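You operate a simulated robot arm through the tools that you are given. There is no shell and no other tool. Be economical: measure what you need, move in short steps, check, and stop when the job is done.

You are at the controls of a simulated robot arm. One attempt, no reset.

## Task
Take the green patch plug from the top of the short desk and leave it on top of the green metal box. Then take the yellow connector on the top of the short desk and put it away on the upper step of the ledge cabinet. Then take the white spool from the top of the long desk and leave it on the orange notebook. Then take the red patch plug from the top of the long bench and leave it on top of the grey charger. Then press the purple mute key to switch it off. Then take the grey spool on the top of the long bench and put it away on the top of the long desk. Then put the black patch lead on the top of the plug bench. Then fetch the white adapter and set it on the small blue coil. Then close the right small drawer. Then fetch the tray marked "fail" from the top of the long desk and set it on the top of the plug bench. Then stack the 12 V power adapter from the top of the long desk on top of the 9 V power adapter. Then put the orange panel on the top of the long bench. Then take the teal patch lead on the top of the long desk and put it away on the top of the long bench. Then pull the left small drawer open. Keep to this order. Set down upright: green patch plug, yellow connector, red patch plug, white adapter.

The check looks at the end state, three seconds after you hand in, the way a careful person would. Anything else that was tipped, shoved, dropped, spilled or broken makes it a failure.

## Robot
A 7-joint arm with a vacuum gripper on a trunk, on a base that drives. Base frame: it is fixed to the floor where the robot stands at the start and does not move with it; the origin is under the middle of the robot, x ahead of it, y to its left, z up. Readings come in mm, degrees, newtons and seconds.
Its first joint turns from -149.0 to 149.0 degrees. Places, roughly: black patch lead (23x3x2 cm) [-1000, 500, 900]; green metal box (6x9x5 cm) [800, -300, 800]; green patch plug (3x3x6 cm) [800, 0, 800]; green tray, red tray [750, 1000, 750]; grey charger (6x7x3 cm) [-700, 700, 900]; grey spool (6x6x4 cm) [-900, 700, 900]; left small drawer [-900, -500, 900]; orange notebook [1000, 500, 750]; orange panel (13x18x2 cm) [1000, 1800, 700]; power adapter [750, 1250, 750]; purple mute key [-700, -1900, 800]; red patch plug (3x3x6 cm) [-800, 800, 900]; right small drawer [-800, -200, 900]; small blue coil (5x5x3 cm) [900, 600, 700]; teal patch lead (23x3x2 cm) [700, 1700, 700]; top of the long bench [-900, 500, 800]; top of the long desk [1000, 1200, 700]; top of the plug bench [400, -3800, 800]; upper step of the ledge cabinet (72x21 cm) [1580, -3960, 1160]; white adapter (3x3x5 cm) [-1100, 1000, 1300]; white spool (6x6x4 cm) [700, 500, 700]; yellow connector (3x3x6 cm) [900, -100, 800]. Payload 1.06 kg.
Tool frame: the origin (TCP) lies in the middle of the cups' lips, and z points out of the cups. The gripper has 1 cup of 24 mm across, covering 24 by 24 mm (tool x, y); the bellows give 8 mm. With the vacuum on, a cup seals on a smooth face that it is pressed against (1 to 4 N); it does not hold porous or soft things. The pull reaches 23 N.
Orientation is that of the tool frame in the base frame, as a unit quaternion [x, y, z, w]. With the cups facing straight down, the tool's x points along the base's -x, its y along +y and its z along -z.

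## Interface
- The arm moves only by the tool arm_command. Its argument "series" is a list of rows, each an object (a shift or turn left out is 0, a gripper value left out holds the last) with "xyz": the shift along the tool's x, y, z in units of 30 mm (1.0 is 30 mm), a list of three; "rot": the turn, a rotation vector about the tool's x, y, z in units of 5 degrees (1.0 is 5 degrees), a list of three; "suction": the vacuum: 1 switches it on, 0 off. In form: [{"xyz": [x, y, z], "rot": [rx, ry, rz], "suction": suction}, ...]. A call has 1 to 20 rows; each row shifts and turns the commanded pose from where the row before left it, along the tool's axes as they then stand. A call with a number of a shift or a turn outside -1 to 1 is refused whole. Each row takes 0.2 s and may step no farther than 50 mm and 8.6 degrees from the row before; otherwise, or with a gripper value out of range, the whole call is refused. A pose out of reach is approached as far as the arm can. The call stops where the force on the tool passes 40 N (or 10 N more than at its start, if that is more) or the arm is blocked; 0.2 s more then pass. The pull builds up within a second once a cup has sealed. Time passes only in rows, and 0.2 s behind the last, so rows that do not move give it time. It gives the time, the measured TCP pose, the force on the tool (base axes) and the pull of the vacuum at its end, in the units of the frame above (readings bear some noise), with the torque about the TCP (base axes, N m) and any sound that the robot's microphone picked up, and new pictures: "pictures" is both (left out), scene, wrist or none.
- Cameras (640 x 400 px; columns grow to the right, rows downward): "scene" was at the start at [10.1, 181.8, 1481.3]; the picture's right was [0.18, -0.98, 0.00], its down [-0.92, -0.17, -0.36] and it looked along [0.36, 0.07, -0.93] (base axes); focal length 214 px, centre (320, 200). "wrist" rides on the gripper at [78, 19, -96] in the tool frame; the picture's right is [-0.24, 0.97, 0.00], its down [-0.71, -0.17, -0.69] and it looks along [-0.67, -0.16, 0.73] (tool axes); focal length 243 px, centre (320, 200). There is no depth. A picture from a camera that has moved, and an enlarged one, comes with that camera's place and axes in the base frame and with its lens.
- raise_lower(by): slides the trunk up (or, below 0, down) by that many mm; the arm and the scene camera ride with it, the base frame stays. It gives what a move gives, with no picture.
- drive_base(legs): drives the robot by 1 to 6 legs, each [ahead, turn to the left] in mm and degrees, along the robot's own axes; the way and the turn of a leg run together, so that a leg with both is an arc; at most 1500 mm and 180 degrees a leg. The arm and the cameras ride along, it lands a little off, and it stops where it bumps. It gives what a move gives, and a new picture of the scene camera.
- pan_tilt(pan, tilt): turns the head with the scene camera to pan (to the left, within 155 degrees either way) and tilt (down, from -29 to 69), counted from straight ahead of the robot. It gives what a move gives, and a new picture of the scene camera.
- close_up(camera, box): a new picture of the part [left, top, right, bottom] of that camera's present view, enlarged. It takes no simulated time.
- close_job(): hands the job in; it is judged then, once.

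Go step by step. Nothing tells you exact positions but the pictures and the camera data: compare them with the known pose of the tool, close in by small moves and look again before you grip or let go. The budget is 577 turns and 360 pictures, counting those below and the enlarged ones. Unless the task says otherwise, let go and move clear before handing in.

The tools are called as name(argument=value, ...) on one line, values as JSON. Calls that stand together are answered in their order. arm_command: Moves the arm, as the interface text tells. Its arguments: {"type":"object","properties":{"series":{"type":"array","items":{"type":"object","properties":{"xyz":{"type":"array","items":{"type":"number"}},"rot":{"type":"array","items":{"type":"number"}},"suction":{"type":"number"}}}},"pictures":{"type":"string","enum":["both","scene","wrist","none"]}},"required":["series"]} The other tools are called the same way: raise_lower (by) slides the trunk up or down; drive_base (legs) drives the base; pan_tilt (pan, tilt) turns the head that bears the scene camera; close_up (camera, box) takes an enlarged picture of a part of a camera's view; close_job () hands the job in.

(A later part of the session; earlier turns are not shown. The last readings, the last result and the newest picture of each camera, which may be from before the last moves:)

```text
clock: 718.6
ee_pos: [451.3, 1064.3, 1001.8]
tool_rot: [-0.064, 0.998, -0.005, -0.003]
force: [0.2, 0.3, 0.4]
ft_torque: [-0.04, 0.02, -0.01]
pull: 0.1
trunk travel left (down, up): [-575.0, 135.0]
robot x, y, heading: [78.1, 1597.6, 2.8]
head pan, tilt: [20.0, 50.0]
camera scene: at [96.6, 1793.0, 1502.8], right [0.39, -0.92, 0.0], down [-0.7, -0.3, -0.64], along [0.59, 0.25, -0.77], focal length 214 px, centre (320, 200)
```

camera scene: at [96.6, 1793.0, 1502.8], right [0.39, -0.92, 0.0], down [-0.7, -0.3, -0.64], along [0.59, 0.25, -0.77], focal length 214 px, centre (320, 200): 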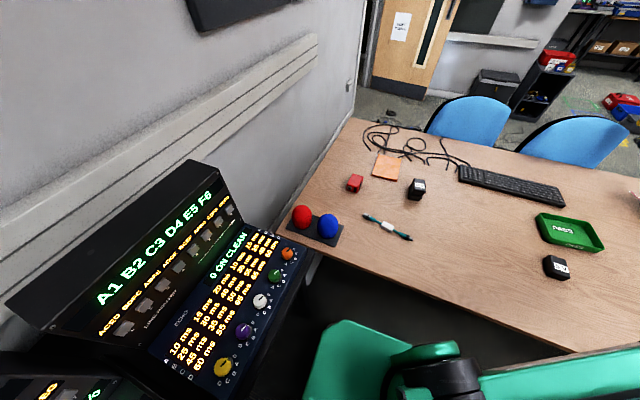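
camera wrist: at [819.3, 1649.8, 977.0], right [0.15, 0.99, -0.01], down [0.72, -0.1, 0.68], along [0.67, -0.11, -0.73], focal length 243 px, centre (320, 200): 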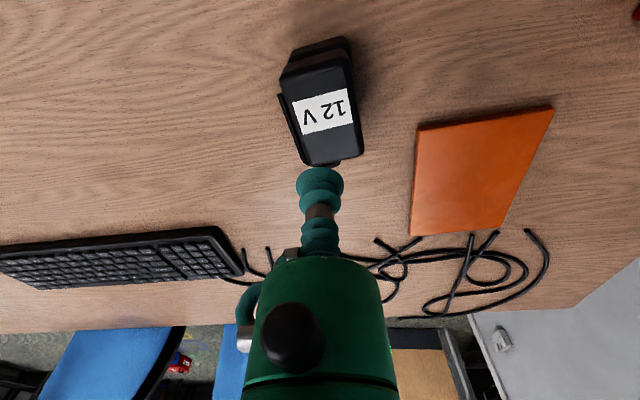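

drive_base(legs=[[40, 0]])

arm_command(series=[{"xyz": [-0.81, 0.857, 0]}, {"xyz": [-0.81, 0.857, 0]}, {"xyz": [-0.81, 0.857, 0]}, {"xyz": [-0.81, 0.857, 0]}, {"xyz": [-0.81, 0.857, 0]}, {"xyz": [-0.81, 0.857, 0]}, {"xyz": [-0.81, 0.857, 0]}, {"xyz": [-0.81, 0.857, 0]}, {"xyz": [-0.81, 0.857, 0]}, {"xyz": [-0.81, 0.857, 0]}, {"xyz": [-0.34, 0.89, 0]}, {"xyz": [-0.34, 0.89, 0]}, {"xyz": [-0.34, 0.89, 0]}, {"xyz": [-0.34, 0.89, 0]}, {"xyz": [-0.34, 0.89, 0]}, {"xyz": [-0.34, 0.89, 0]}, {"xyz": [-0.34, 0.89, 0]}, {"xyz": [-0.34, 0.89, 0]}, {"xyz": [-0.34, 0.89, 0]}], pictures="none")

arm_command(series=[{"xyz": [-0.873, 0.51, 0]}, {"xyz": [-0.873, 0.51, 0]}, {"xyz": [-0.873, 0.51, 0]}, {"xyz": [-0.873, 0.51, 0]}, {"xyz": [-0.873, 0.51, 0]}, {"xyz": [-0.873, 0.51, 0.5]}, {"xyz": [-0.873, 0.51, 1]}, {}], pictures="wrist")

```text
clock: 719.5
ee_pos: [490.9, 1066.9, 1000.0]
tool_rot: [-0.064, 0.998, -0.005, -0.002]
force: [0.2, 0.5, 0.5]
ft_torque: [0.0, 0.0, -0.03]
pull: 0.0
trunk travel left (down, up): [-575.0, 135.0]
robot x, y, heading: [120.5, 1600.2, 3.1]
head pan, tilt: [20.0, 50.0]
camera scene: at [137.4, 1795.1, 1502.8], right [0.39, -0.92, 0.0], down [-0.71, -0.3, -0.64], along [0.59, 0.25, -0.77], focal length 214 px, centre (320, 200)
```

scene: 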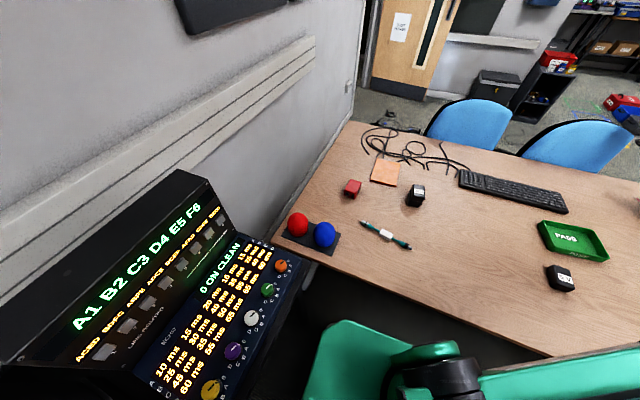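

```text
clock: 723.5
ee_pos: [757.4, 1602.0, 994.0]
tool_rot: [-0.064, 0.998, -0.006, -0.004]
force: [0.1, 0.6, -0.6]
ft_torque: [0.01, -0.04, 0.01]
pull: 0.0
trunk travel left (down, up): [-575.0, 135.0]
robot x, y, heading: [118.3, 1599.2, 3.1]
head pan, tilt: [20.0, 50.0]
```

```text
clock: 725.3
ee_pos: [927.8, 1731.6, 945.6]
tool_rot: [-0.063, 0.998, -0.006, -0.003]
force: [0.4, 0.1, -0.3]
ft_torque: [0.01, -0.01, 0.05]
pull: 0.1
trunk travel left (down, up): [-575.0, 135.0]
robot x, y, heading: [116.8, 1593.2, 2.9]
head pan, tilt: [20.0, 50.0]
camera wrist: at [848.6, 1740.4, 1040.6], right [0.11, 0.99, -0.01], down [0.73, -0.07, 0.68], along [0.68, -0.08, -0.73], focal length 243 px, centre (320, 200)
```

wrist: 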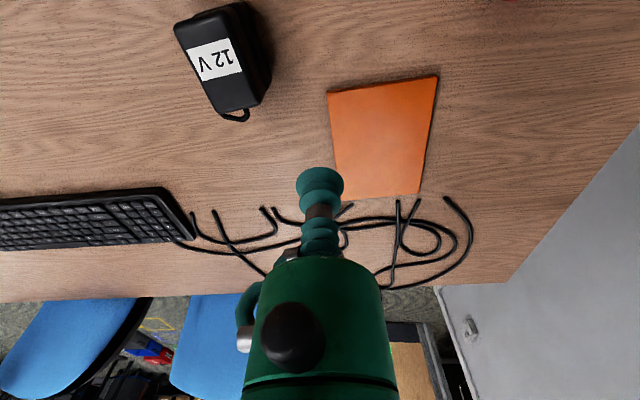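

Panel centre is (1034, 1798). Moving over its middle.

arm_command(series=[{"xyz": [-0.91, 0.437, 0.5]}, {"xyz": [-0.91, 0.437, 0.8]}, {"xyz": [-0.91, 0.437, 0.9]}, {"xyz": [-0.91, 0.437, 0.9]}, {"xyz": [0, 0, 0.7]}, {}], pictures="wrist")

```text
clock: 726.7
ee_pos: [1029.6, 1796.8, 830.7]
tool_rot: [-0.065, 0.998, -0.006, -0.003]
force: [-0.2, 0.2, 0.8]
ft_torque: [0.0, -0.01, 0.0]
pull: 0.0
trunk travel left (down, up): [-575.0, 135.0]
robot x, y, heading: [121.1, 1598.4, 3.0]
head pan, tilt: [20.0, 50.0]
camera wrist: at [950.5, 1803.8, 925.3], right [0.11, 0.99, -0.01], down [0.73, -0.07, 0.68], along [0.68, -0.08, -0.73], focal length 243 px, centre (320, 200)
```

wrist: 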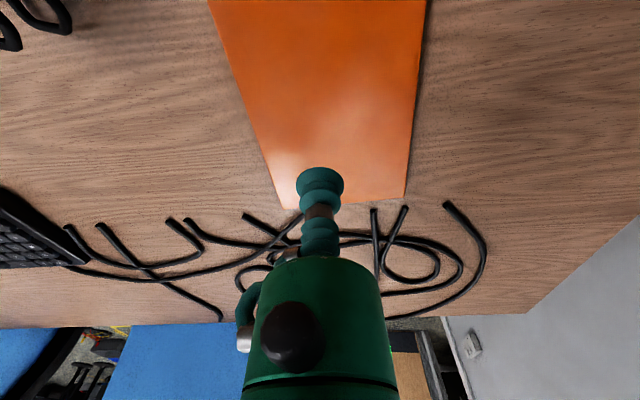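

arm_command(series=[{"xyz": [-0.08, 0.03, 1], "suction": 1}, {"xyz": [0, 0, 1]}, {"xyz": [0, 0, 0.3]}, {}], pictures="none")

arm_command(series=[{"xyz": [0, 0, 0.07]}, {"xyz": [0, 0, 0.07]}, {"xyz": [0, 0, 0.07]}, {}, {}], pictures="none")

```text
clock: 727.7
ee_pos: [1029.0, 1796.2, 761.4]
tool_rot: [-0.065, 0.998, -0.006, -0.003]
force: [0.5, 0.2, -0.3]
ft_torque: [0.03, -0.03, 0.03]
pull: 0.0
trunk travel left (down, up): [-575.0, 135.0]
robot x, y, heading: [122.3, 1594.2, 3.1]
head pan, tilt: [20.0, 50.0]
```

```text
clock: 728.9
ee_pos: [1028.9, 1796.9, 754.8]
tool_rot: [-0.064, 0.998, -0.006, -0.003]
force: [0.4, 0.2, 0.3]
ft_torque: [-0.02, 0.01, 0.0]
pull: 0.1
trunk travel left (down, up): [-575.0, 135.0]
robot x, y, heading: [119.7, 1600.5, 3.0]
head pan, tilt: [20.0, 50.0]
```

arm_command(series=[{"xyz": [0, 0, 0.07]}, {"xyz": [0, 0, 0.07]}, {}, {}], pictures="none")

arm_command(series=[{"xyz": [0, 0, 0.07]}, {"xyz": [0, 0, 0.07]}, {}, {}], pictures="none")

```text
clock: 729.9
ee_pos: [1028.5, 1796.4, 750.9]
tool_rot: [-0.064, 0.998, -0.006, -0.003]
force: [0.0, -0.1, 0.9]
ft_torque: [0.02, 0.01, 0.02]
pull: 0.2
trunk travel left (down, up): [-575.0, 135.0]
robot x, y, heading: [119.4, 1595.2, 2.9]
head pan, tilt: [20.0, 50.0]
```

```text
clock: 730.9
ee_pos: [1029.8, 1795.3, 746.4]
tool_rot: [-0.065, 0.998, -0.005, -0.003]
force: [0.3, -0.4, 0.4]
ft_torque: [0.02, -0.02, -0.02]
pull: 0.0
trunk travel left (down, up): [-575.0, 135.0]
robot x, y, heading: [121.1, 1593.0, 2.8]
head pan, tilt: [20.0, 50.0]
```

arm_command(series=[{"xyz": [0, 0, 0.06]}, {}, {}, {}], pictures="none")

arm_command(series=[{"xyz": [0, 0, 0.06]}, {}, {}, {}], pictures="none")

```text
clock: 731.9
ee_pos: [1029.6, 1797.2, 746.3]
tool_rot: [-0.064, 0.998, -0.005, -0.003]
force: [-0.9, 0.0, -0.3]
ft_torque: [-0.03, 0.02, 0.0]
pull: 23.0
trunk travel left (down, up): [-575.0, 135.0]
robot x, y, heading: [118.9, 1596.6, 2.8]
head pan, tilt: [20.0, 50.0]
```

```text
clock: 732.9
ee_pos: [1029.6, 1797.7, 742.9]
tool_rot: [-0.064, 0.998, -0.006, -0.004]
force: [-0.4, 0.7, 0.0]
ft_torque: [0.08, -0.07, 0.02]
pull: 23.0
trunk travel left (down, up): [-575.0, 135.0]
robot x, y, heading: [117.8, 1595.1, 3.0]
head pan, tilt: [20.0, 50.0]
```

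Sealed on the panel. Lift straight up, retract, reverse a bit and head for the long bench.

arm_command(series=[{"xyz": [0, 0, -0.2]}, {"xyz": [0, 0, -0.5]}, {"xyz": [0, 0, -1]}, {"xyz": [0, 0, -1]}, {"xyz": [0, 0, -1]}, {"xyz": [0, 0, -1]}, {"xyz": [0, 0, -1]}, {"xyz": [0, 0, -1]}, {"xyz": [0, 0, -1]}, {"xyz": [0.9, -0.4, -0.5]}, {"xyz": [0.967, -0.437, 0]}, {"xyz": [0.967, -0.437, 0]}, {"xyz": [0.967, -0.437, 0]}, {"xyz": [0.967, -0.437, 0]}, {"xyz": [0.967, -0.437, 0]}, {"xyz": [0.967, -0.437, 0]}, {"xyz": [0.967, -0.437, 0]}, {"xyz": [0.967, -0.437, 0]}, {"xyz": [0.967, -0.437, 0]}, {}], pictures="wrist")

raise_lower(by=120)

```text
clock: 737.1
ee_pos: [760.5, 1634.0, 994.1]
tool_rot: [-0.065, 0.998, -0.005, -0.004]
force: [0.7, -0.2, -2.5]
ft_torque: [-0.03, 0.01, 0.01]
pull: 23.0
trunk travel left (down, up): [-575.0, 135.0]
robot x, y, heading: [120.1, 1597.6, 2.7]
head pan, tilt: [20.0, 50.0]
camera wrist: at [682.1, 1641.5, 1088.5], right [0.11, 0.99, -0.01], down [0.73, -0.07, 0.68], along [0.68, -0.08, -0.73], focal length 243 px, centre (320, 200)
```

wrist: 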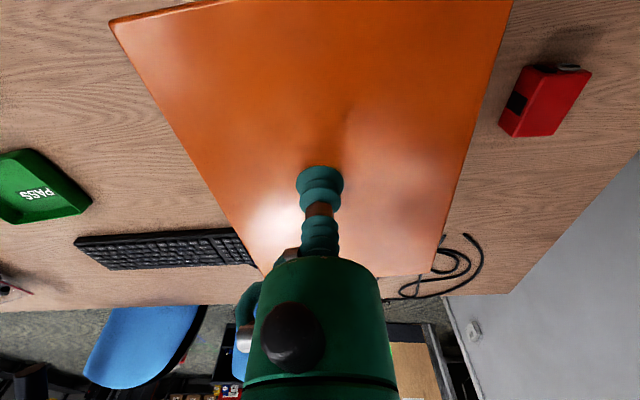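

```text
clock: 738.6
ee_pos: [761.5, 1633.4, 1114.2]
tool_rot: [-0.064, 0.998, -0.006, -0.003]
force: [-0.5, 0.0, -3.4]
ft_torque: [-0.03, 0.01, 0.01]
pull: 23.2
trunk travel left (down, up): [-695.0, 15.0]
robot x, y, heading: [116.9, 1598.9, 3.1]
head pan, tilt: [20.0, 50.0]
```

drive_base(legs=[[-110, 0]])

drive_base(legs=[[0, -95]])

drive_base(legs=[[1390, 0]])

```text
clock: 739.8
ee_pos: [650.7, 1626.7, 1114.7]
tool_rot: [-0.063, 0.998, -0.005, -0.002]
force: [-1.3, 0.3, -2.5]
ft_torque: [-0.06, 0.0, 0.0]
pull: 22.9
trunk travel left (down, up): [-695.0, 15.0]
robot x, y, heading: [7.1, 1589.4, 2.8]
head pan, tilt: [20.0, 50.0]
camera scene: at [26.8, 1789.6, 1622.8], right [0.39, -0.92, 0.0], down [-0.71, -0.3, -0.64], along [0.59, 0.25, -0.77], focal length 214 px, centre (320, 200)
```

scene: 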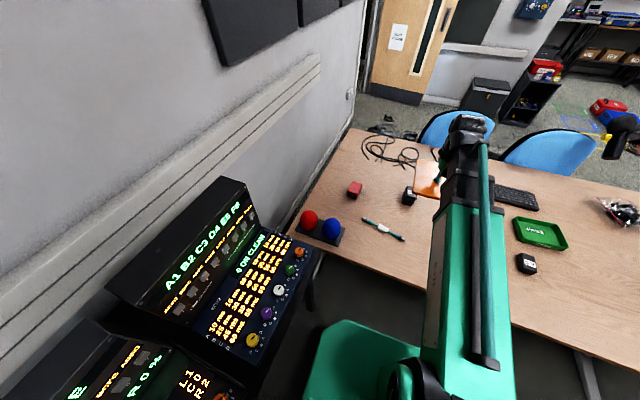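

```text
clock: 744.2
ee_pos: [-13.2, 948.2, 1115.1]
tool_rot: [0.695, 0.719, -0.001, -0.007]
force: [0.0, 0.5, -2.6]
ft_torque: [0.04, 0.02, 0.0]
pull: 22.5
trunk travel left (down, up): [-695.0, 15.0]
robot x, y, heading: [9.7, 1591.0, -92.4]
head pan, tilt: [20.0, 50.0]
camera scene: at [205.8, 1556.1, 1622.8], right [-0.95, -0.3, 0.0], down [-0.23, 0.73, -0.64], along [0.19, -0.61, -0.77], focal length 214 px, centre (320, 200)
```

scene: 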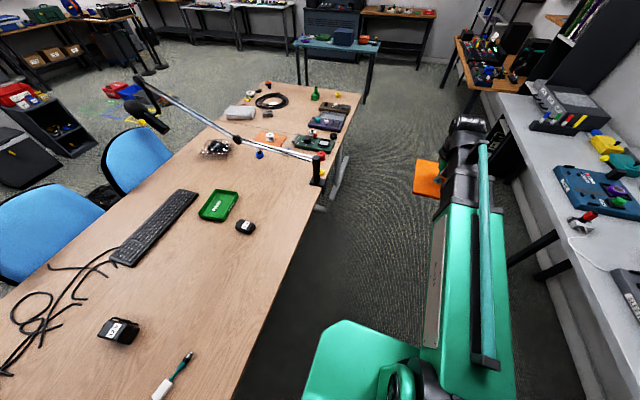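

```text
clock: 751.4
ee_pos: [-104.8, -490.6, 1114.0]
tool_rot: [0.703, 0.711, -0.001, -0.006]
force: [-0.4, -0.9, -3.4]
ft_torque: [0.04, 0.02, -0.02]
pull: 23.5
trunk travel left (down, up): [-695.0, 15.0]
robot x, y, heading: [-66.3, 148.5, -93.9]
head pan, tilt: [20.0, 50.0]
camera scene: at [127.6, 112.3, 1622.8], right [-0.96, -0.28, 0.0], down [-0.21, 0.74, -0.64], along [0.18, -0.62, -0.77], focal length 214 px, centre (320, 200)
```

scene: 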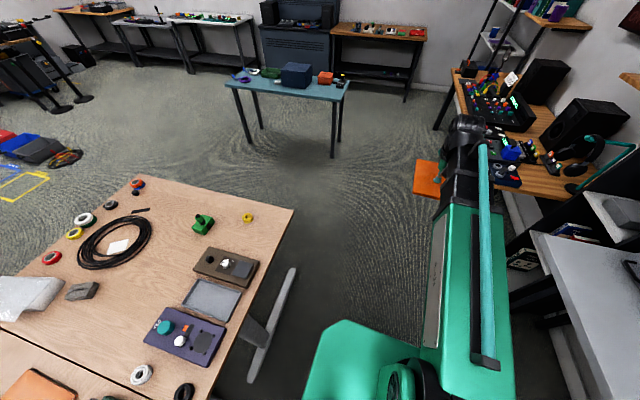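

drive_base(legs=[[0, -86]])

arm_command(series=[{}], pictures="wrist")

pan_tilt(pan=-20, tilt=50)

```text
clock: 755.5
ee_pos: [-709.2, 156.5, 1114.4]
tool_rot: [0.999, 0.032, 0.004, -0.006]
force: [0.1, 0.7, -2.5]
ft_torque: [0.01, -0.02, -0.03]
pull: 22.8
trunk travel left (down, up): [-695.0, 15.0]
robot x, y, heading: [-70.6, 149.3, 179.0]
head pan, tilt: [20.0, 50.0]
camera scene: at [-96.4, -43.2, 1622.8], right [-0.33, 0.94, 0.0], down [0.72, 0.25, -0.64], along [-0.61, -0.21, -0.77], focal length 214 px, centre (320, 200)
```

scene: 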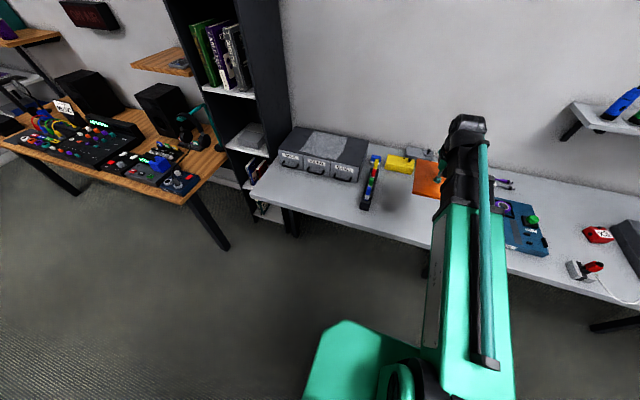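

```text
clock: 755.9
ee_pos: [-708.7, 155.6, 1113.0]
tool_rot: [0.999, 0.032, 0.003, -0.005]
force: [-0.1, 0.0, -3.5]
ft_torque: [0.04, -0.02, -0.01]
pull: 22.7
trunk travel left (down, up): [-695.0, 15.0]
robot x, y, heading: [-65.5, 149.3, 179.5]
head pan, tilt: [20.0, 50.0]
camera wrist: at [-629.9, 139.4, 1208.3], right [-0.17, -0.99, -0.01], down [-0.72, 0.12, 0.68], along [-0.67, 0.13, -0.73], focal length 243 px, centre (320, 200)
```

wrist: 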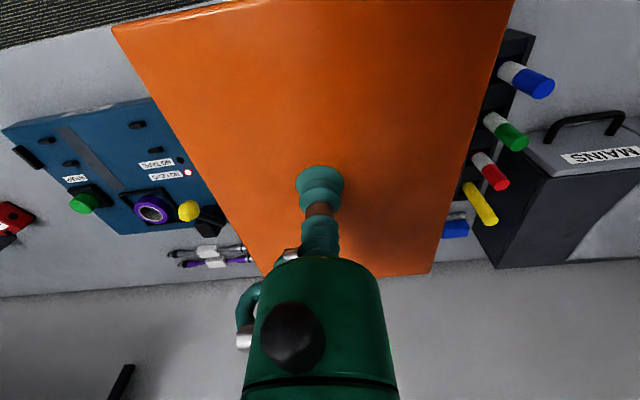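

```text
clock: 757.0
ee_pos: [-708.6, 155.8, 1114.0]
tool_rot: [0.999, 0.032, 0.003, -0.005]
force: [-0.2, 0.0, -2.8]
ft_torque: [0.02, -0.02, 0.0]
pull: 23.7
trunk travel left (down, up): [-695.0, 15.0]
robot x, y, heading: [-68.5, 151.3, 179.2]
head pan, tilt: [-20.0, 50.0]
camera scene: at [-95.8, 9.2, 1622.8], right [0.35, 0.94, 0.0], down [0.72, -0.27, -0.64], along [-0.6, 0.23, -0.77], focal length 214 px, centre (320, 200)
```

scene: 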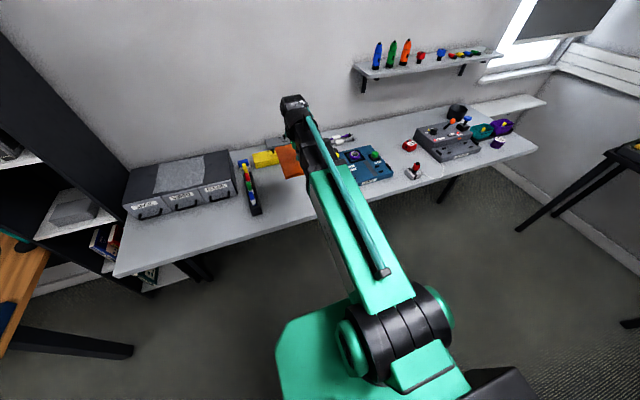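

Free bench area between the pen rack and the TAPE console. I'll set the panel at about (-700, 225).

arm_command(series=[{"xyz": [0.15, -0.76, 0]}, {"xyz": [0.15, -0.76, 0]}, {"xyz": [0.15, -0.76, 0]}, {}], pictures="none")

raise_lower(by=-120)

arm_command(series=[{"xyz": [0, 0, 1]}, {"xyz": [0, 0, 1]}, {}], pictures="wrist")

```text
clock: 758.0
ee_pos: [-700.9, 224.8, 1114.8]
tool_rot: [0.999, 0.033, 0.003, -0.005]
force: [-0.2, 0.8, -2.3]
ft_torque: [0.03, -0.05, 0.05]
pull: 22.9
trunk travel left (down, up): [-695.0, 15.0]
robot x, y, heading: [-71.6, 151.6, 179.3]
head pan, tilt: [-20.0, 50.0]
```

```text
clock: 759.5
ee_pos: [-701.3, 224.5, 995.4]
tool_rot: [0.999, 0.032, 0.003, -0.006]
force: [0.6, -0.7, -2.9]
ft_torque: [0.0, -0.06, 0.02]
pull: 22.3
trunk travel left (down, up): [-575.0, 135.0]
robot x, y, heading: [-68.8, 151.7, 179.4]
head pan, tilt: [-20.0, 50.0]
```

```text
clock: 760.3
ee_pos: [-700.0, 225.1, 934.4]
tool_rot: [0.999, 0.032, 0.003, -0.005]
force: [-0.3, -0.1, -3.2]
ft_torque: [0.02, -0.02, -0.02]
pull: 22.7
trunk travel left (down, up): [-575.0, 135.0]
robot x, y, heading: [-65.4, 152.2, 179.3]
head pan, tilt: [-20.0, 50.0]
camera wrist: at [-621.9, 208.0, 1029.1], right [-0.17, -0.98, -0.01], down [-0.72, 0.12, 0.68], along [-0.67, 0.13, -0.73], focal length 243 px, centre (320, 200)
```

wrist: 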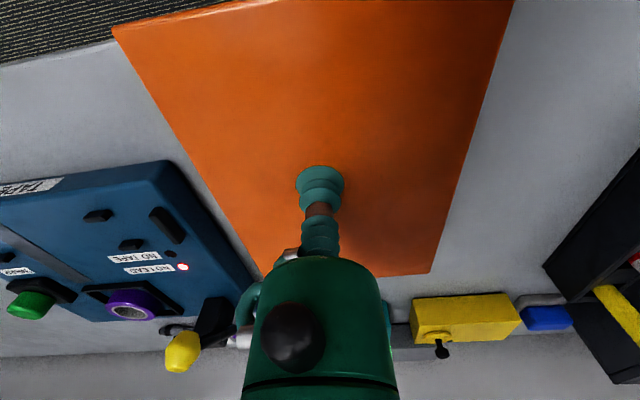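

arm_command(series=[{"xyz": [0, 0.5, 0.8]}, {"xyz": [0, 0, 1]}, {"xyz": [0, 0, 0.3]}, {}], pictures="none")

arm_command(series=[{"xyz": [0, 0, 0.1]}, {"xyz": [0, 0, 0.07]}, {}], pictures="none")

```text
clock: 761.3
ee_pos: [-699.8, 210.1, 872.7]
tool_rot: [0.999, 0.032, 0.004, -0.005]
force: [0.2, -0.5, -2.8]
ft_torque: [0.0, -0.03, 0.03]
pull: 22.5
trunk travel left (down, up): [-575.0, 135.0]
robot x, y, heading: [-66.8, 150.8, 179.2]
head pan, tilt: [-20.0, 50.0]
```

```text
clock: 762.1
ee_pos: [-700.4, 210.5, 866.6]
tool_rot: [0.999, 0.033, 0.004, -0.006]
force: [0.7, -0.1, -2.8]
ft_torque: [0.03, -0.02, 0.01]
pull: 23.0
trunk travel left (down, up): [-575.0, 135.0]
robot x, y, heading: [-65.7, 151.5, 179.4]
head pan, tilt: [-20.0, 50.0]
```

arm_command(series=[{"xyz": [0, 0, 0.07]}, {"xyz": [0, 0, 0.07]}, {}], pictures="none")

arm_command(series=[{"xyz": [0, 0, 0.05]}, {}], pictures="none")

```text
clock: 762.9
ee_pos: [-699.3, 210.8, 862.9]
tool_rot: [0.999, 0.032, 0.004, -0.005]
force: [-1.0, 0.5, -1.9]
ft_torque: [-0.11, 0.12, 0.01]
pull: 22.6
trunk travel left (down, up): [-575.0, 135.0]
robot x, y, heading: [-66.8, 149.0, 179.0]
head pan, tilt: [-20.0, 50.0]
```

```text
clock: 763.5
ee_pos: [-699.3, 212.0, 861.8]
tool_rot: [0.999, 0.032, 0.003, -0.004]
force: [-4.3, 0.4, 11.9]
ft_torque: [-0.12, 0.07, -0.02]
pull: 22.7
trunk travel left (down, up): [-575.0, 135.0]
robot x, y, heading: [-66.9, 152.4, 179.3]
head pan, tilt: [-20.0, 50.0]
```

Contact. Releasing the panel.

arm_command(series=[{"xyz": [0, 0, -0.05]}, {"suction": 0}, {}, {}, {}, {"xyz": [0, 0, -0.2]}, {"xyz": [0, 0, -0.8]}, {"xyz": [0, 0, -1]}, {"xyz": [0, 0, -1]}, {"xyz": [0, 0, -1]}, {"xyz": [0, 0, -0.8]}, {}], pictures="wrist")

```text
clock: 766.1
ee_pos: [-698.1, 206.9, 1005.6]
tool_rot: [0.999, 0.033, 0.003, -0.005]
force: [0.4, -0.1, -0.5]
ft_torque: [0.0, -0.01, 0.01]
pull: 0.1
trunk travel left (down, up): [-575.0, 135.0]
robot x, y, heading: [-65.7, 154.8, 179.6]
head pan, tilt: [-20.0, 50.0]
camera wrist: at [-619.0, 191.8, 1100.0], right [-0.17, -0.98, -0.01], down [-0.72, 0.12, 0.68], along [-0.67, 0.13, -0.73], focal length 243 px, centre (320, 200)
```

wrist: 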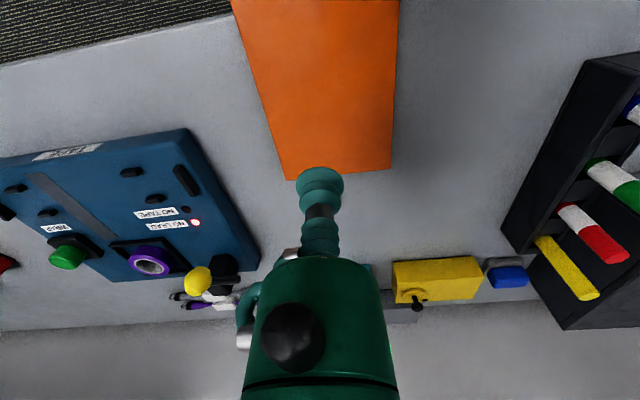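

The panel lies on the bench. Now the teal patch lead: raise the trunk, swing the arm to my right side, and drive back up to y≈1380.

raise_lower(by=130)

arm_command(series=[{"xyz": [0.327, -0.945, 0]}, {"xyz": [0.327, -0.945, 0]}, {"xyz": [0.327, -0.945, 0]}, {"xyz": [0.327, -0.945, 0]}, {"xyz": [0.327, -0.945, 0]}, {"xyz": [0.327, -0.945, 0]}, {"xyz": [0.327, -0.945, 0]}, {"xyz": [0.327, -0.945, 0]}, {"xyz": [0.327, -0.945, 0]}, {"xyz": [0.327, -0.945, 0]}, {"xyz": [0.327, -0.945, 0]}, {"xyz": [0.97, -0.89, 0]}, {"xyz": [0.97, -0.89, 0]}, {"xyz": [0.97, -0.89, 0]}, {"xyz": [0.97, -0.89, 0]}, {"xyz": [0.97, -0.89, 0]}, {"xyz": [0.97, -0.89, 0]}], pictures="none")

drive_base(legs=[[0, -91]])

```text
clock: 767.7
ee_pos: [-698.4, 208.2, 1135.4]
tool_rot: [0.999, 0.032, 0.003, -0.005]
force: [0.0, 0.2, 0.2]
ft_torque: [0.01, 0.04, -0.01]
pull: 0.0
trunk travel left (down, up): [-705.0, 5.0]
robot x, y, heading: [-66.6, 153.4, 179.3]
head pan, tilt: [-20.0, 50.0]
```

```text
clock: 771.3
ee_pos: [-446.3, 698.7, 1143.0]
tool_rot: [0.999, 0.033, 0.003, -0.006]
force: [-0.3, 0.3, 0.3]
ft_torque: [0.0, 0.01, 0.01]
pull: 0.0
trunk travel left (down, up): [-705.0, 5.0]
robot x, y, heading: [-68.5, 155.8, 179.4]
head pan, tilt: [-20.0, 50.0]
```

```text
clock: 775.5
ee_pos: [474.5, 537.5, 1142.4]
tool_rot: [0.733, -0.68, 0.006, -0.002]
force: [0.2, 0.5, 0.4]
ft_torque: [-0.02, 0.02, 0.02]
pull: 0.1
trunk travel left (down, up): [-705.0, 5.0]
robot x, y, heading: [-69.2, 152.8, 89.8]
head pan, tilt: [-20.0, 50.0]
camera scene: at [-210.1, 180.0, 1632.8], right [0.94, -0.34, 0.0], down [-0.26, -0.72, -0.64], along [0.22, 0.6, -0.77], focal length 214 px, centre (320, 200)
```

scene: 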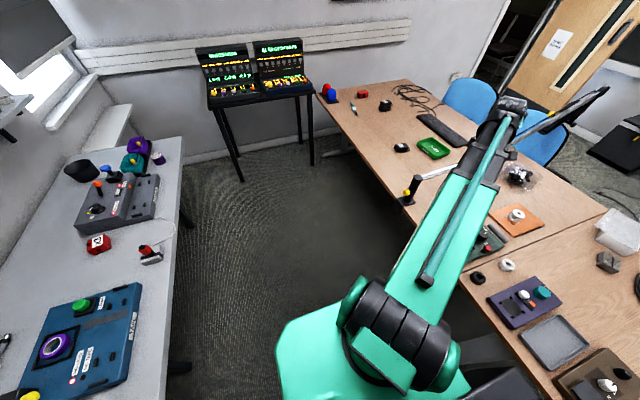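

drive_base(legs=[[1230, -2]])

drive_base(legs=[[0, -88], [60, 0]])

```text
clock: 781.8
ee_pos: [497.1, 1770.8, 1142.0]
tool_rot: [0.726, -0.688, 0.006, -0.002]
force: [0.4, -0.5, 0.1]
ft_torque: [-0.01, -0.01, 0.01]
pull: 0.1
trunk travel left (down, up): [-705.0, 5.0]
robot x, y, heading: [-49.5, 1392.5, 89.0]
head pan, tilt: [-20.0, 50.0]
camera scene: at [-195.4, 1428.8, 1632.8], right [0.93, -0.36, 0.0], down [-0.28, -0.71, -0.64], along [0.23, 0.6, -0.77], focal length 214 px, centre (320, 200)
```

scene: 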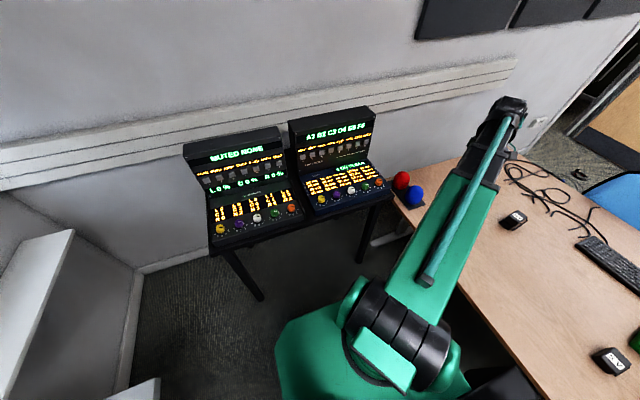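

```text
clock: 786.5
ee_pos: [400.2, 860.6, 1141.2]
tool_rot: [-0.042, 0.999, -0.005, -0.005]
force: [1.0, 0.2, 0.1]
ft_torque: [0.0, 0.03, -0.01]
pull: 0.1
trunk travel left (down, up): [-705.0, 5.0]
robot x, y, heading: [6.7, 1397.7, 0.5]
head pan, tilt: [-20.0, 50.0]
camera scene: at [35.1, 1542.5, 1632.8], right [-0.33, -0.94, 0.0], down [-0.72, 0.25, -0.64], along [0.61, -0.21, -0.77], focal length 214 px, centre (320, 200)
```

scene: 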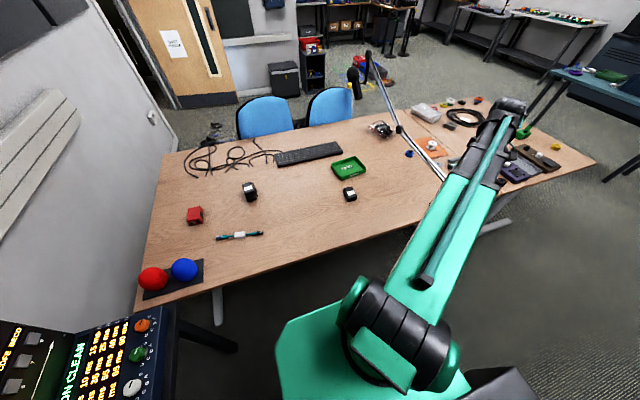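

raise_lower(by=-130)

arm_command(series=[{"xyz": [-0.82, 0.933, 0]}, {"xyz": [-0.82, 0.933, 0]}, {"xyz": [-0.82, 0.933, 0]}, {"xyz": [-0.82, 0.933, 0]}, {"xyz": [-0.82, 0.933, 0]}, {"xyz": [-0.82, 0.933, 0]}, {"xyz": [-0.82, 0.933, 0]}, {"xyz": [-0.82, 0.933, 0]}, {"xyz": [-0.82, 0.933, 0]}, {"xyz": [-0.265, 0.944, 0]}, {"xyz": [-0.265, 0.944, 0]}, {"xyz": [-0.265, 0.944, 0]}, {"xyz": [-0.265, 0.944, 0]}, {"xyz": [-0.265, 0.944, 0]}, {"xyz": [-0.265, 0.944, 0]}, {"xyz": [-0.265, 0.944, 0]}, {"xyz": [-0.265, 0.944, 0]}, {"xyz": [-0.265, 0.944, 0]}], pictures="none")

arm_command(series=[{"xyz": [-0.078, 0.92, 0]}, {"xyz": [-0.078, 0.92, 0]}, {"xyz": [-0.078, 0.92, 0]}, {"xyz": [-0.078, 0.92, 0]}, {"xyz": [-0.078, 0.92, 0]}, {"xyz": [-0.078, 0.92, 0.3]}, {"xyz": [-0.078, 0.92, 0.5]}, {"xyz": [-0.078, 0.92, 0.5]}, {"xyz": [-0.078, 0.92, 0.5]}, {}], pictures="wrist")

```text
clock: 788.0
ee_pos: [397.9, 859.8, 1012.0]
tool_rot: [-0.042, 0.999, -0.005, -0.003]
force: [-0.4, 0.0, -0.4]
ft_torque: [-0.01, 0.0, 0.03]
pull: 0.0
trunk travel left (down, up): [-575.0, 135.0]
robot x, y, heading: [6.7, 1397.7, 0.5]
head pan, tilt: [-20.0, 50.0]
```

```text
clock: 791.9
ee_pos: [650.0, 1390.2, 1005.5]
tool_rot: [-0.043, 0.999, -0.006, -0.003]
force: [0.0, 0.1, 0.5]
ft_torque: [-0.02, 0.04, -0.01]
pull: 0.1
trunk travel left (down, up): [-575.0, 135.0]
robot x, y, heading: [6.8, 1394.6, 0.4]
head pan, tilt: [-20.0, 50.0]
```

```text
clock: 794.0
ee_pos: [647.0, 1636.8, 950.4]
tool_rot: [-0.043, 0.999, -0.005, -0.003]
force: [0.3, -0.2, -0.5]
ft_torque: [-0.01, -0.02, -0.02]
pull: 0.0
trunk travel left (down, up): [-575.0, 135.0]
robot x, y, heading: [7.4, 1394.7, 0.7]
head pan, tilt: [-20.0, 50.0]
camera wrist: at [567.1, 1649.6, 1044.2], right [0.15, 0.99, -0.01], down [0.72, -0.1, 0.68], along [0.67, -0.11, -0.73], focal length 243 px, centre (320, 200)
```

wrist: 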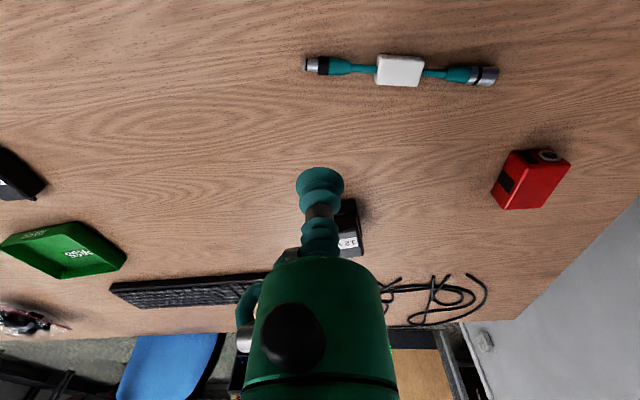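

arm_command(series=[{"xyz": [-0.18, 0.92, 0.6]}, {"xyz": [-0.18, 0.92, 0.8]}, {"xyz": [-0.18, 0.92, 0.8]}, {"xyz": [0, 0, 0.9]}, {"xyz": [0, 0, 0.5]}, {}], pictures="none")

close_up(camera="wrist", box=[200, 20, 440, 220])

```text
clock: 795.5
ee_pos: [655.7, 1721.6, 839.6]
tool_rot: [-0.043, 0.999, -0.006, -0.003]
force: [0.5, -0.4, -0.7]
ft_torque: [0.05, 0.03, -0.04]
pull: 0.0
trunk travel left (down, up): [-575.0, 135.0]
robot x, y, heading: [6.8, 1397.8, 0.6]
head pan, tilt: [-20.0, 50.0]
```

```text
2.00 times, centred on (320, 120) of wrist
camera zoom: at [576.4, 1732.0, 934.0], right [0.15, 0.99, -0.01], down [0.72, -0.1, 0.68], along [0.67, -0.11, -0.73], focal length 485 px, centre (320, 360)
```

zoom: 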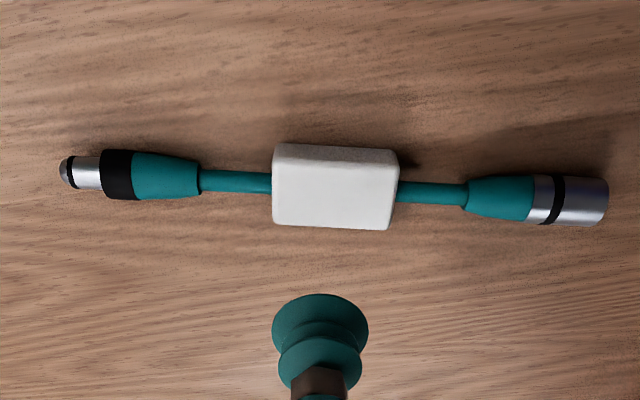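

arm_command(series=[{"xyz": [-0.03, 0.05, 1], "suction": 1}, {"xyz": [0, 0, 1]}, {"xyz": [0, 0, 0.6]}, {}], pictures="none")

arm_command(series=[{"xyz": [0, 0, 0.07]}, {"xyz": [0, 0, 0.07]}, {}, {}], pictures="none")

```text
clock: 796.5
ee_pos: [655.4, 1720.7, 762.0]
tool_rot: [-0.043, 0.999, -0.005, -0.003]
force: [0.6, -0.2, -0.7]
ft_torque: [0.0, 0.01, -0.01]
pull: 0.1
trunk travel left (down, up): [-575.0, 135.0]
robot x, y, heading: [4.3, 1398.2, 1.1]
head pan, tilt: [-20.0, 50.0]
```

```text
clock: 797.5
ee_pos: [655.4, 1721.7, 757.4]
tool_rot: [-0.043, 0.999, -0.006, -0.003]
force: [0.6, 0.7, -0.2]
ft_torque: [0.0, -0.01, 0.01]
pull: 0.1
trunk travel left (down, up): [-575.0, 135.0]
robot x, y, heading: [4.4, 1397.1, 0.8]
head pan, tilt: [-20.0, 50.0]
```

arm_command(series=[{"xyz": [0, 0, 0.06]}, {}, {}, {}], pictures="none")

arm_command(series=[{"xyz": [0, 0, 0.06]}, {}, {}, {}], pictures="none")

```text
clock: 798.5
ee_pos: [656.1, 1723.3, 756.0]
tool_rot: [-0.042, 0.999, -0.006, -0.004]
force: [0.7, -0.4, 0.2]
ft_torque: [0.02, -0.01, -0.01]
pull: 0.0
trunk travel left (down, up): [-575.0, 135.0]
robot x, y, heading: [5.8, 1397.5, 0.5]
head pan, tilt: [-20.0, 50.0]
```

```text
clock: 799.5
ee_pos: [654.1, 1720.8, 753.2]
tool_rot: [-0.043, 0.999, -0.006, -0.003]
force: [-0.8, -0.3, -0.6]
ft_torque: [0.01, -0.04, -0.02]
pull: 0.1
trunk travel left (down, up): [-575.0, 135.0]
robot x, y, heading: [6.4, 1399.3, 0.6]
head pan, tilt: [-20.0, 50.0]
```

arm_command(series=[{"xyz": [0, 0, 0.05]}, {}, {}, {}], pictures="none")

arm_command(series=[{}, {}], pictures="none")

```text
clock: 800.5
ee_pos: [655.0, 1721.2, 752.8]
tool_rot: [-0.042, 0.999, -0.006, -0.003]
force: [0.2, -0.3, 1.1]
ft_torque: [-0.02, 0.01, 0.01]
pull: 0.2
trunk travel left (down, up): [-575.0, 135.0]
robot x, y, heading: [4.9, 1397.4, 0.6]
head pan, tilt: [-20.0, 50.0]
```

```text
clock: 801.0
ee_pos: [655.5, 1721.8, 753.2]
tool_rot: [-0.043, 0.999, -0.006, -0.003]
force: [0.6, 0.3, -0.6]
ft_torque: [0.0, 0.01, 0.0]
pull: 0.0
trunk travel left (down, up): [-575.0, 135.0]
robot x, y, heading: [8.7, 1398.7, 0.5]
head pan, tilt: [-20.0, 50.0]
```

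arm_command(series=[{"xyz": [0, 0, 0.05]}, {"xyz": [0, 0, 0.04]}, {}, {}], pictures="none")

```text
clock: 802.0
ee_pos: [654.9, 1720.6, 751.1]
tool_rot: [-0.042, 0.999, -0.006, -0.003]
force: [0.3, 0.1, -0.4]
ft_torque: [0.01, 0.02, 0.0]
pull: 0.0
trunk travel left (down, up): [-575.0, 135.0]
robot x, y, heading: [4.8, 1398.0, 0.6]
head pan, tilt: [-20.0, 50.0]
```

arm_command(series=[{"xyz": [0, 0, 0.05]}, {}, {}, {}], pictures="none")

close_up(camera="wrist", box=[200, 60, 440, 260])

```text
clock: 803.0
ee_pos: [655.1, 1722.0, 748.4]
tool_rot: [-0.043, 0.999, -0.005, -0.004]
force: [0.8, 0.0, 0.8]
ft_torque: [0.02, 0.01, 0.02]
pull: 0.2
trunk travel left (down, up): [-575.0, 135.0]
robot x, y, heading: [7.3, 1398.3, 0.4]
head pan, tilt: [-20.0, 50.0]
```

```text
2.00 times, centred on (320, 160) of wrist
camera zoom: at [576.5, 1732.9, 843.5], right [0.15, 0.99, -0.01], down [0.72, -0.1, 0.68], along [0.67, -0.11, -0.73], focal length 485 px, centre (320, 280)
```

zoom: 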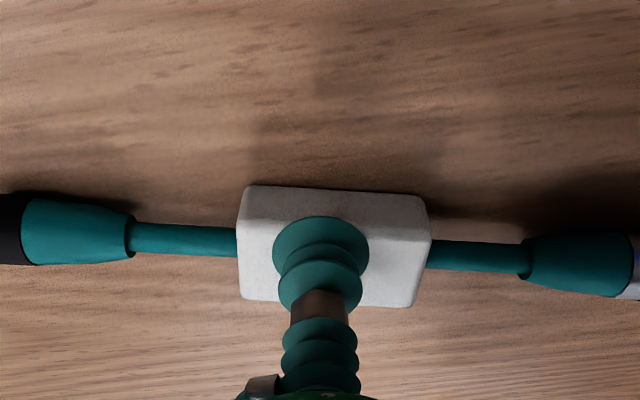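

arm_command(series=[{"xyz": [-0.13, 0.1, 0.03]}, {"xyz": [0, 0, 0.05]}, {}, {}, {}], pictures="none")

```text
clock: 804.2
ee_pos: [658.3, 1724.2, 747.9]
tool_rot: [-0.043, 0.999, -0.005, -0.003]
force: [0.2, -1.5, 10.1]
ft_torque: [0.04, -0.1, 0.0]
pull: 22.8
trunk travel left (down, up): [-575.0, 135.0]
robot x, y, heading: [4.4, 1394.1, 0.8]
head pan, tilt: [-20.0, 50.0]
```

Sealed. Lift, retract to the front, raise the trunk and return to the bench with pull checks.

arm_command(series=[{"xyz": [0, 0, -0.2]}, {"xyz": [0, 0, -0.5]}, {"xyz": [0, 0, -1]}, {"xyz": [0, 0, -1]}, {"xyz": [0, 0, -1]}, {"xyz": [0, 0, -1]}, {"xyz": [0, 0, -1]}, {"xyz": [0, 0, -1]}, {"xyz": [0.1, -0.9, -1]}, {"xyz": [0.1, -0.98, -0.5]}, {"xyz": [0.1, -0.98, 0]}, {"xyz": [0.1, -0.98, 0]}, {"xyz": [0.1, -0.98, 0]}, {"xyz": [0.1, -0.98, 0]}, {"xyz": [0.1, -0.98, 0]}, {"xyz": [0.1, -0.98, 0]}, {"xyz": [0.1, -0.98, 0]}, {"xyz": [0.1, -0.98, 0]}, {"xyz": [0.1, -0.98, 0]}, {}], pictures="none")

raise_lower(by=120)

drive_base(legs=[[0, -91]])

```text
clock: 808.5
ee_pos: [655.3, 1405.5, 997.5]
tool_rot: [-0.044, 0.999, -0.006, -0.003]
force: [0.6, 0.7, 0.3]
ft_torque: [0.0, -0.04, 0.0]
pull: 0.0
trunk travel left (down, up): [-575.0, 135.0]
robot x, y, heading: [10.2, 1400.2, 0.5]
head pan, tilt: [-20.0, 50.0]
```

```text
clock: 810.0
ee_pos: [655.4, 1405.5, 1116.7]
tool_rot: [-0.043, 0.999, -0.006, -0.003]
force: [-0.1, -0.8, -0.4]
ft_torque: [-0.01, -0.01, 0.02]
pull: 0.1
trunk travel left (down, up): [-695.0, 15.0]
robot x, y, heading: [8.0, 1396.5, 0.4]
head pan, tilt: [-20.0, 50.0]
```

```text
clock: 814.2
ee_pos: [4.7, 748.2, 1116.8]
tool_rot: [0.682, 0.731, -0.002, -0.006]
force: [-0.3, -0.1, 0.7]
ft_torque: [0.0, 0.03, 0.03]
pull: 0.0
trunk travel left (down, up): [-695.0, 15.0]
robot x, y, heading: [4.4, 1397.3, -90.4]
head pan, tilt: [-20.0, 50.0]
camera scene: at [151.0, 1370.4, 1622.8], right [-0.94, 0.35, 0.0], down [0.27, 0.72, -0.64], along [-0.22, -0.6, -0.77], focal length 214 px, centre (320, 200)
```

scene: 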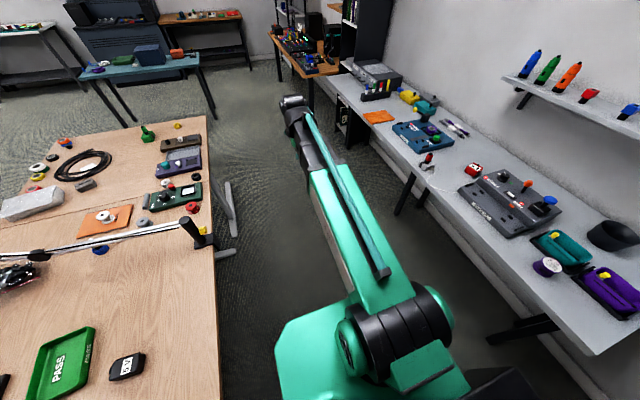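

It dropped already during the arm motion. I'll turn back and look on the desk.

drive_base(legs=[[0, 91]])

arm_command(series=[{"suction": 0}], pictures="wrist")

pan_tilt(pan=20, tilt=55)

```text
clock: 818.5
ee_pos: [654.8, 1426.0, 1116.3]
tool_rot: [-0.06, 0.998, -0.006, -0.003]
force: [-0.4, -0.1, -0.1]
ft_torque: [0.01, -0.01, -0.01]
pull: 0.0
trunk travel left (down, up): [-695.0, 15.0]
robot x, y, heading: [7.9, 1399.9, 2.3]
head pan, tilt: [-20.0, 50.0]
camera scene: at [28.8, 1543.6, 1622.8], right [-0.3, -0.95, 0.0], down [-0.73, 0.23, -0.64], along [0.61, -0.19, -0.77], focal length 214 px, centre (320, 200)
```

scene: 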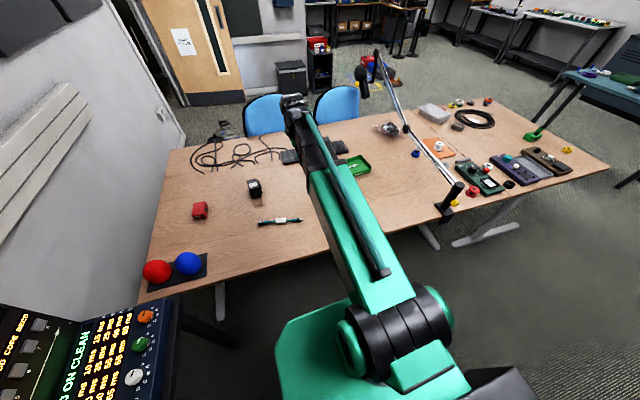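

```text
clock: 818.9
ee_pos: [655.4, 1426.3, 1117.3]
tool_rot: [-0.06, 0.998, -0.005, -0.003]
force: [0.2, 0.0, 0.2]
ft_torque: [0.0, -0.01, 0.0]
pull: 0.1
trunk travel left (down, up): [-695.0, 15.0]
robot x, y, heading: [5.8, 1400.2, 2.4]
head pan, tilt: [-20.0, 50.0]
camera wrist: at [575.8, 1435.3, 1210.9], right [0.12, 0.99, -0.01], down [0.73, -0.08, 0.68], along [0.68, -0.09, -0.73], focal length 243 px, centre (320, 200)
```

wrist: 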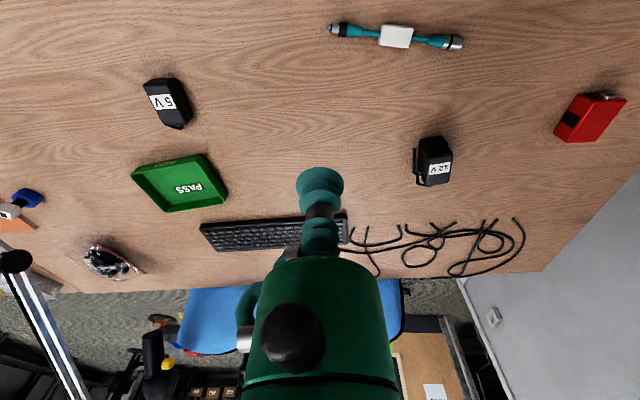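

```text
clock: 820.0
ee_pos: [654.2, 1425.8, 1116.1]
tool_rot: [-0.06, 0.998, -0.005, -0.003]
force: [-0.2, -0.2, -1.1]
ft_torque: [0.02, 0.05, -0.01]
pull: 0.1
trunk travel left (down, up): [-695.0, 15.0]
robot x, y, heading: [7.6, 1399.4, 2.8]
head pan, tilt: [20.0, 55.0]
camera scene: at [22.1, 1594.1, 1616.3], right [0.38, -0.92, 0.0], down [-0.76, -0.31, -0.57], along [0.53, 0.22, -0.82], focal length 214 px, centre (320, 200)
```

scene: 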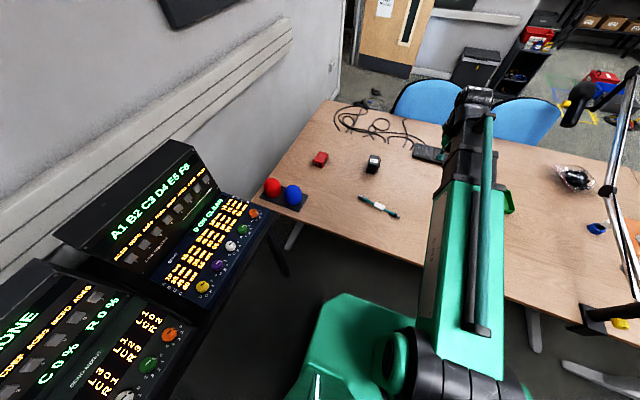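

The lead dropped just after the lift and lies at about (663, 1542), intact. I'll re-grip it more gently.

raise_lower(by=-120)

arm_command(series=[{"xyz": [-0.2, 0.8, 0.8]}, {"xyz": [-0.2, 0.8, 0.8]}, {"xyz": [-0.2, 0.8, 0.8]}, {"xyz": [-0.2, 0.8, 0.8]}, {"xyz": [0, 0.6, 0.8]}, {"xyz": [0, 0, 0.8]}, {}], pictures="none")

close_up(camera="wrist", box=[180, 0, 460, 220])

```text
clock: 821.5
ee_pos: [654.8, 1425.7, 996.7]
tool_rot: [-0.059, 0.998, -0.005, -0.002]
force: [-0.6, 0.1, 0.0]
ft_torque: [-0.02, -0.02, 0.0]
pull: 0.0
trunk travel left (down, up): [-575.0, 135.0]
robot x, y, heading: [9.3, 1395.4, 2.2]
head pan, tilt: [20.0, 55.0]
```

```text
clock: 823.1
ee_pos: [664.3, 1540.9, 848.9]
tool_rot: [-0.059, 0.998, -0.005, -0.003]
force: [-0.2, 0.4, 0.2]
ft_torque: [0.02, 0.01, 0.05]
pull: 0.0
trunk travel left (down, up): [-575.0, 135.0]
robot x, y, heading: [8.7, 1397.0, 2.3]
head pan, tilt: [20.0, 55.0]
```

```text
1.82 times, centred on (320, 110) of wrist
camera zoom: at [584.8, 1549.6, 944.0], right [0.12, 0.99, -0.01], down [0.73, -0.08, 0.68], along [0.68, -0.09, -0.73], focal length 441 px, centre (320, 364)
```

zoom: 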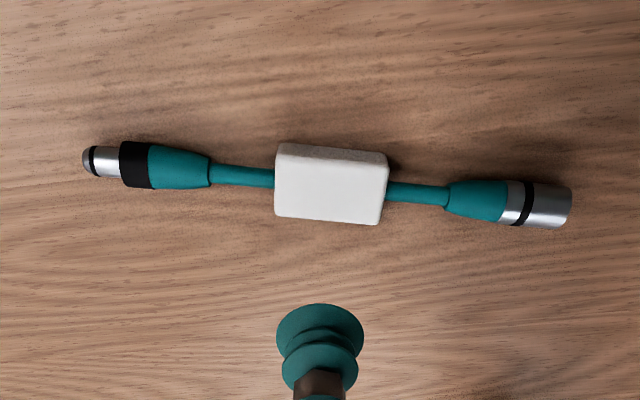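

arm_command(series=[{"xyz": [-0.03, 0.06, 1], "suction": 1}, {"xyz": [0, 0, 1]}, {"xyz": [0, 0, 1]}, {"xyz": [0, 0, 0.2]}, {}], pictures="none")

close_up(camera="wrist", box=[200, 60, 440, 260])

```text
clock: 824.3
ee_pos: [664.7, 1542.7, 755.6]
tool_rot: [-0.059, 0.998, -0.005, -0.003]
force: [0.4, -0.1, -0.4]
ft_torque: [-0.02, -0.03, -0.04]
pull: 0.1
trunk travel left (down, up): [-575.0, 135.0]
robot x, y, heading: [7.2, 1395.3, 2.4]
head pan, tilt: [20.0, 55.0]
```

```text
2.00 times, centred on (320, 160) of wrist
camera zoom: at [585.0, 1551.1, 849.4], right [0.12, 0.99, -0.01], down [0.73, -0.08, 0.68], along [0.68, -0.09, -0.73], focal length 485 px, centre (320, 280)
```

zoom: 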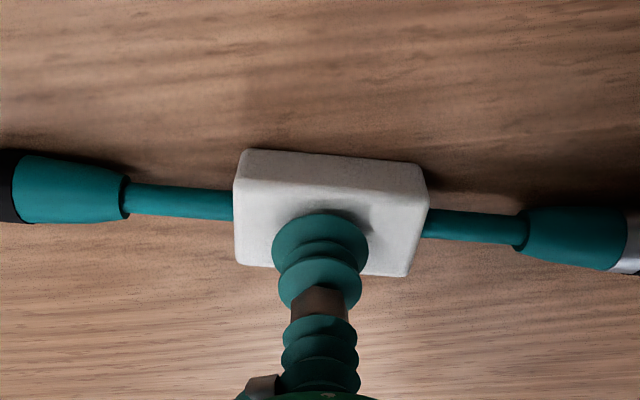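

arm_command(series=[{"xyz": [0, 0.03, 0.07]}, {"xyz": [0, 0, 0.05]}, {}, {}, {}], pictures="none")

arm_command(series=[{"xyz": [0, 0, 0.05]}, {}, {}, {}], pictures="none")

arm_command(series=[{"xyz": [0, 0, 0.04]}, {}, {}, {}], pictures="none")

```text
clock: 825.5
ee_pos: [664.8, 1543.3, 752.1]
tool_rot: [-0.059, 0.998, -0.006, -0.003]
force: [-0.3, -0.8, 1.1]
ft_torque: [0.03, -0.02, -0.01]
pull: 23.4
trunk travel left (down, up): [-575.0, 135.0]
robot x, y, heading: [9.1, 1396.8, 2.4]
head pan, tilt: [20.0, 55.0]
```

```text
clock: 826.5
ee_pos: [663.6, 1542.8, 750.4]
tool_rot: [-0.059, 0.998, -0.006, -0.003]
force: [1.4, -0.3, 1.8]
ft_torque: [0.1, -0.07, 0.0]
pull: 22.6
trunk travel left (down, up): [-575.0, 135.0]
robot x, y, heading: [7.4, 1393.9, 2.4]
head pan, tilt: [20.0, 55.0]
```

```text
clock: 827.5
ee_pos: [664.2, 1542.2, 748.0]
tool_rot: [-0.059, 0.998, -0.006, -0.003]
force: [0.6, -2.7, 5.6]
ft_torque: [0.09, -0.03, 0.01]
pull: 22.8
trunk travel left (down, up): [-575.0, 135.0]
robot x, y, heading: [4.7, 1399.3, 2.7]
head pan, tilt: [20.0, 55.0]
```

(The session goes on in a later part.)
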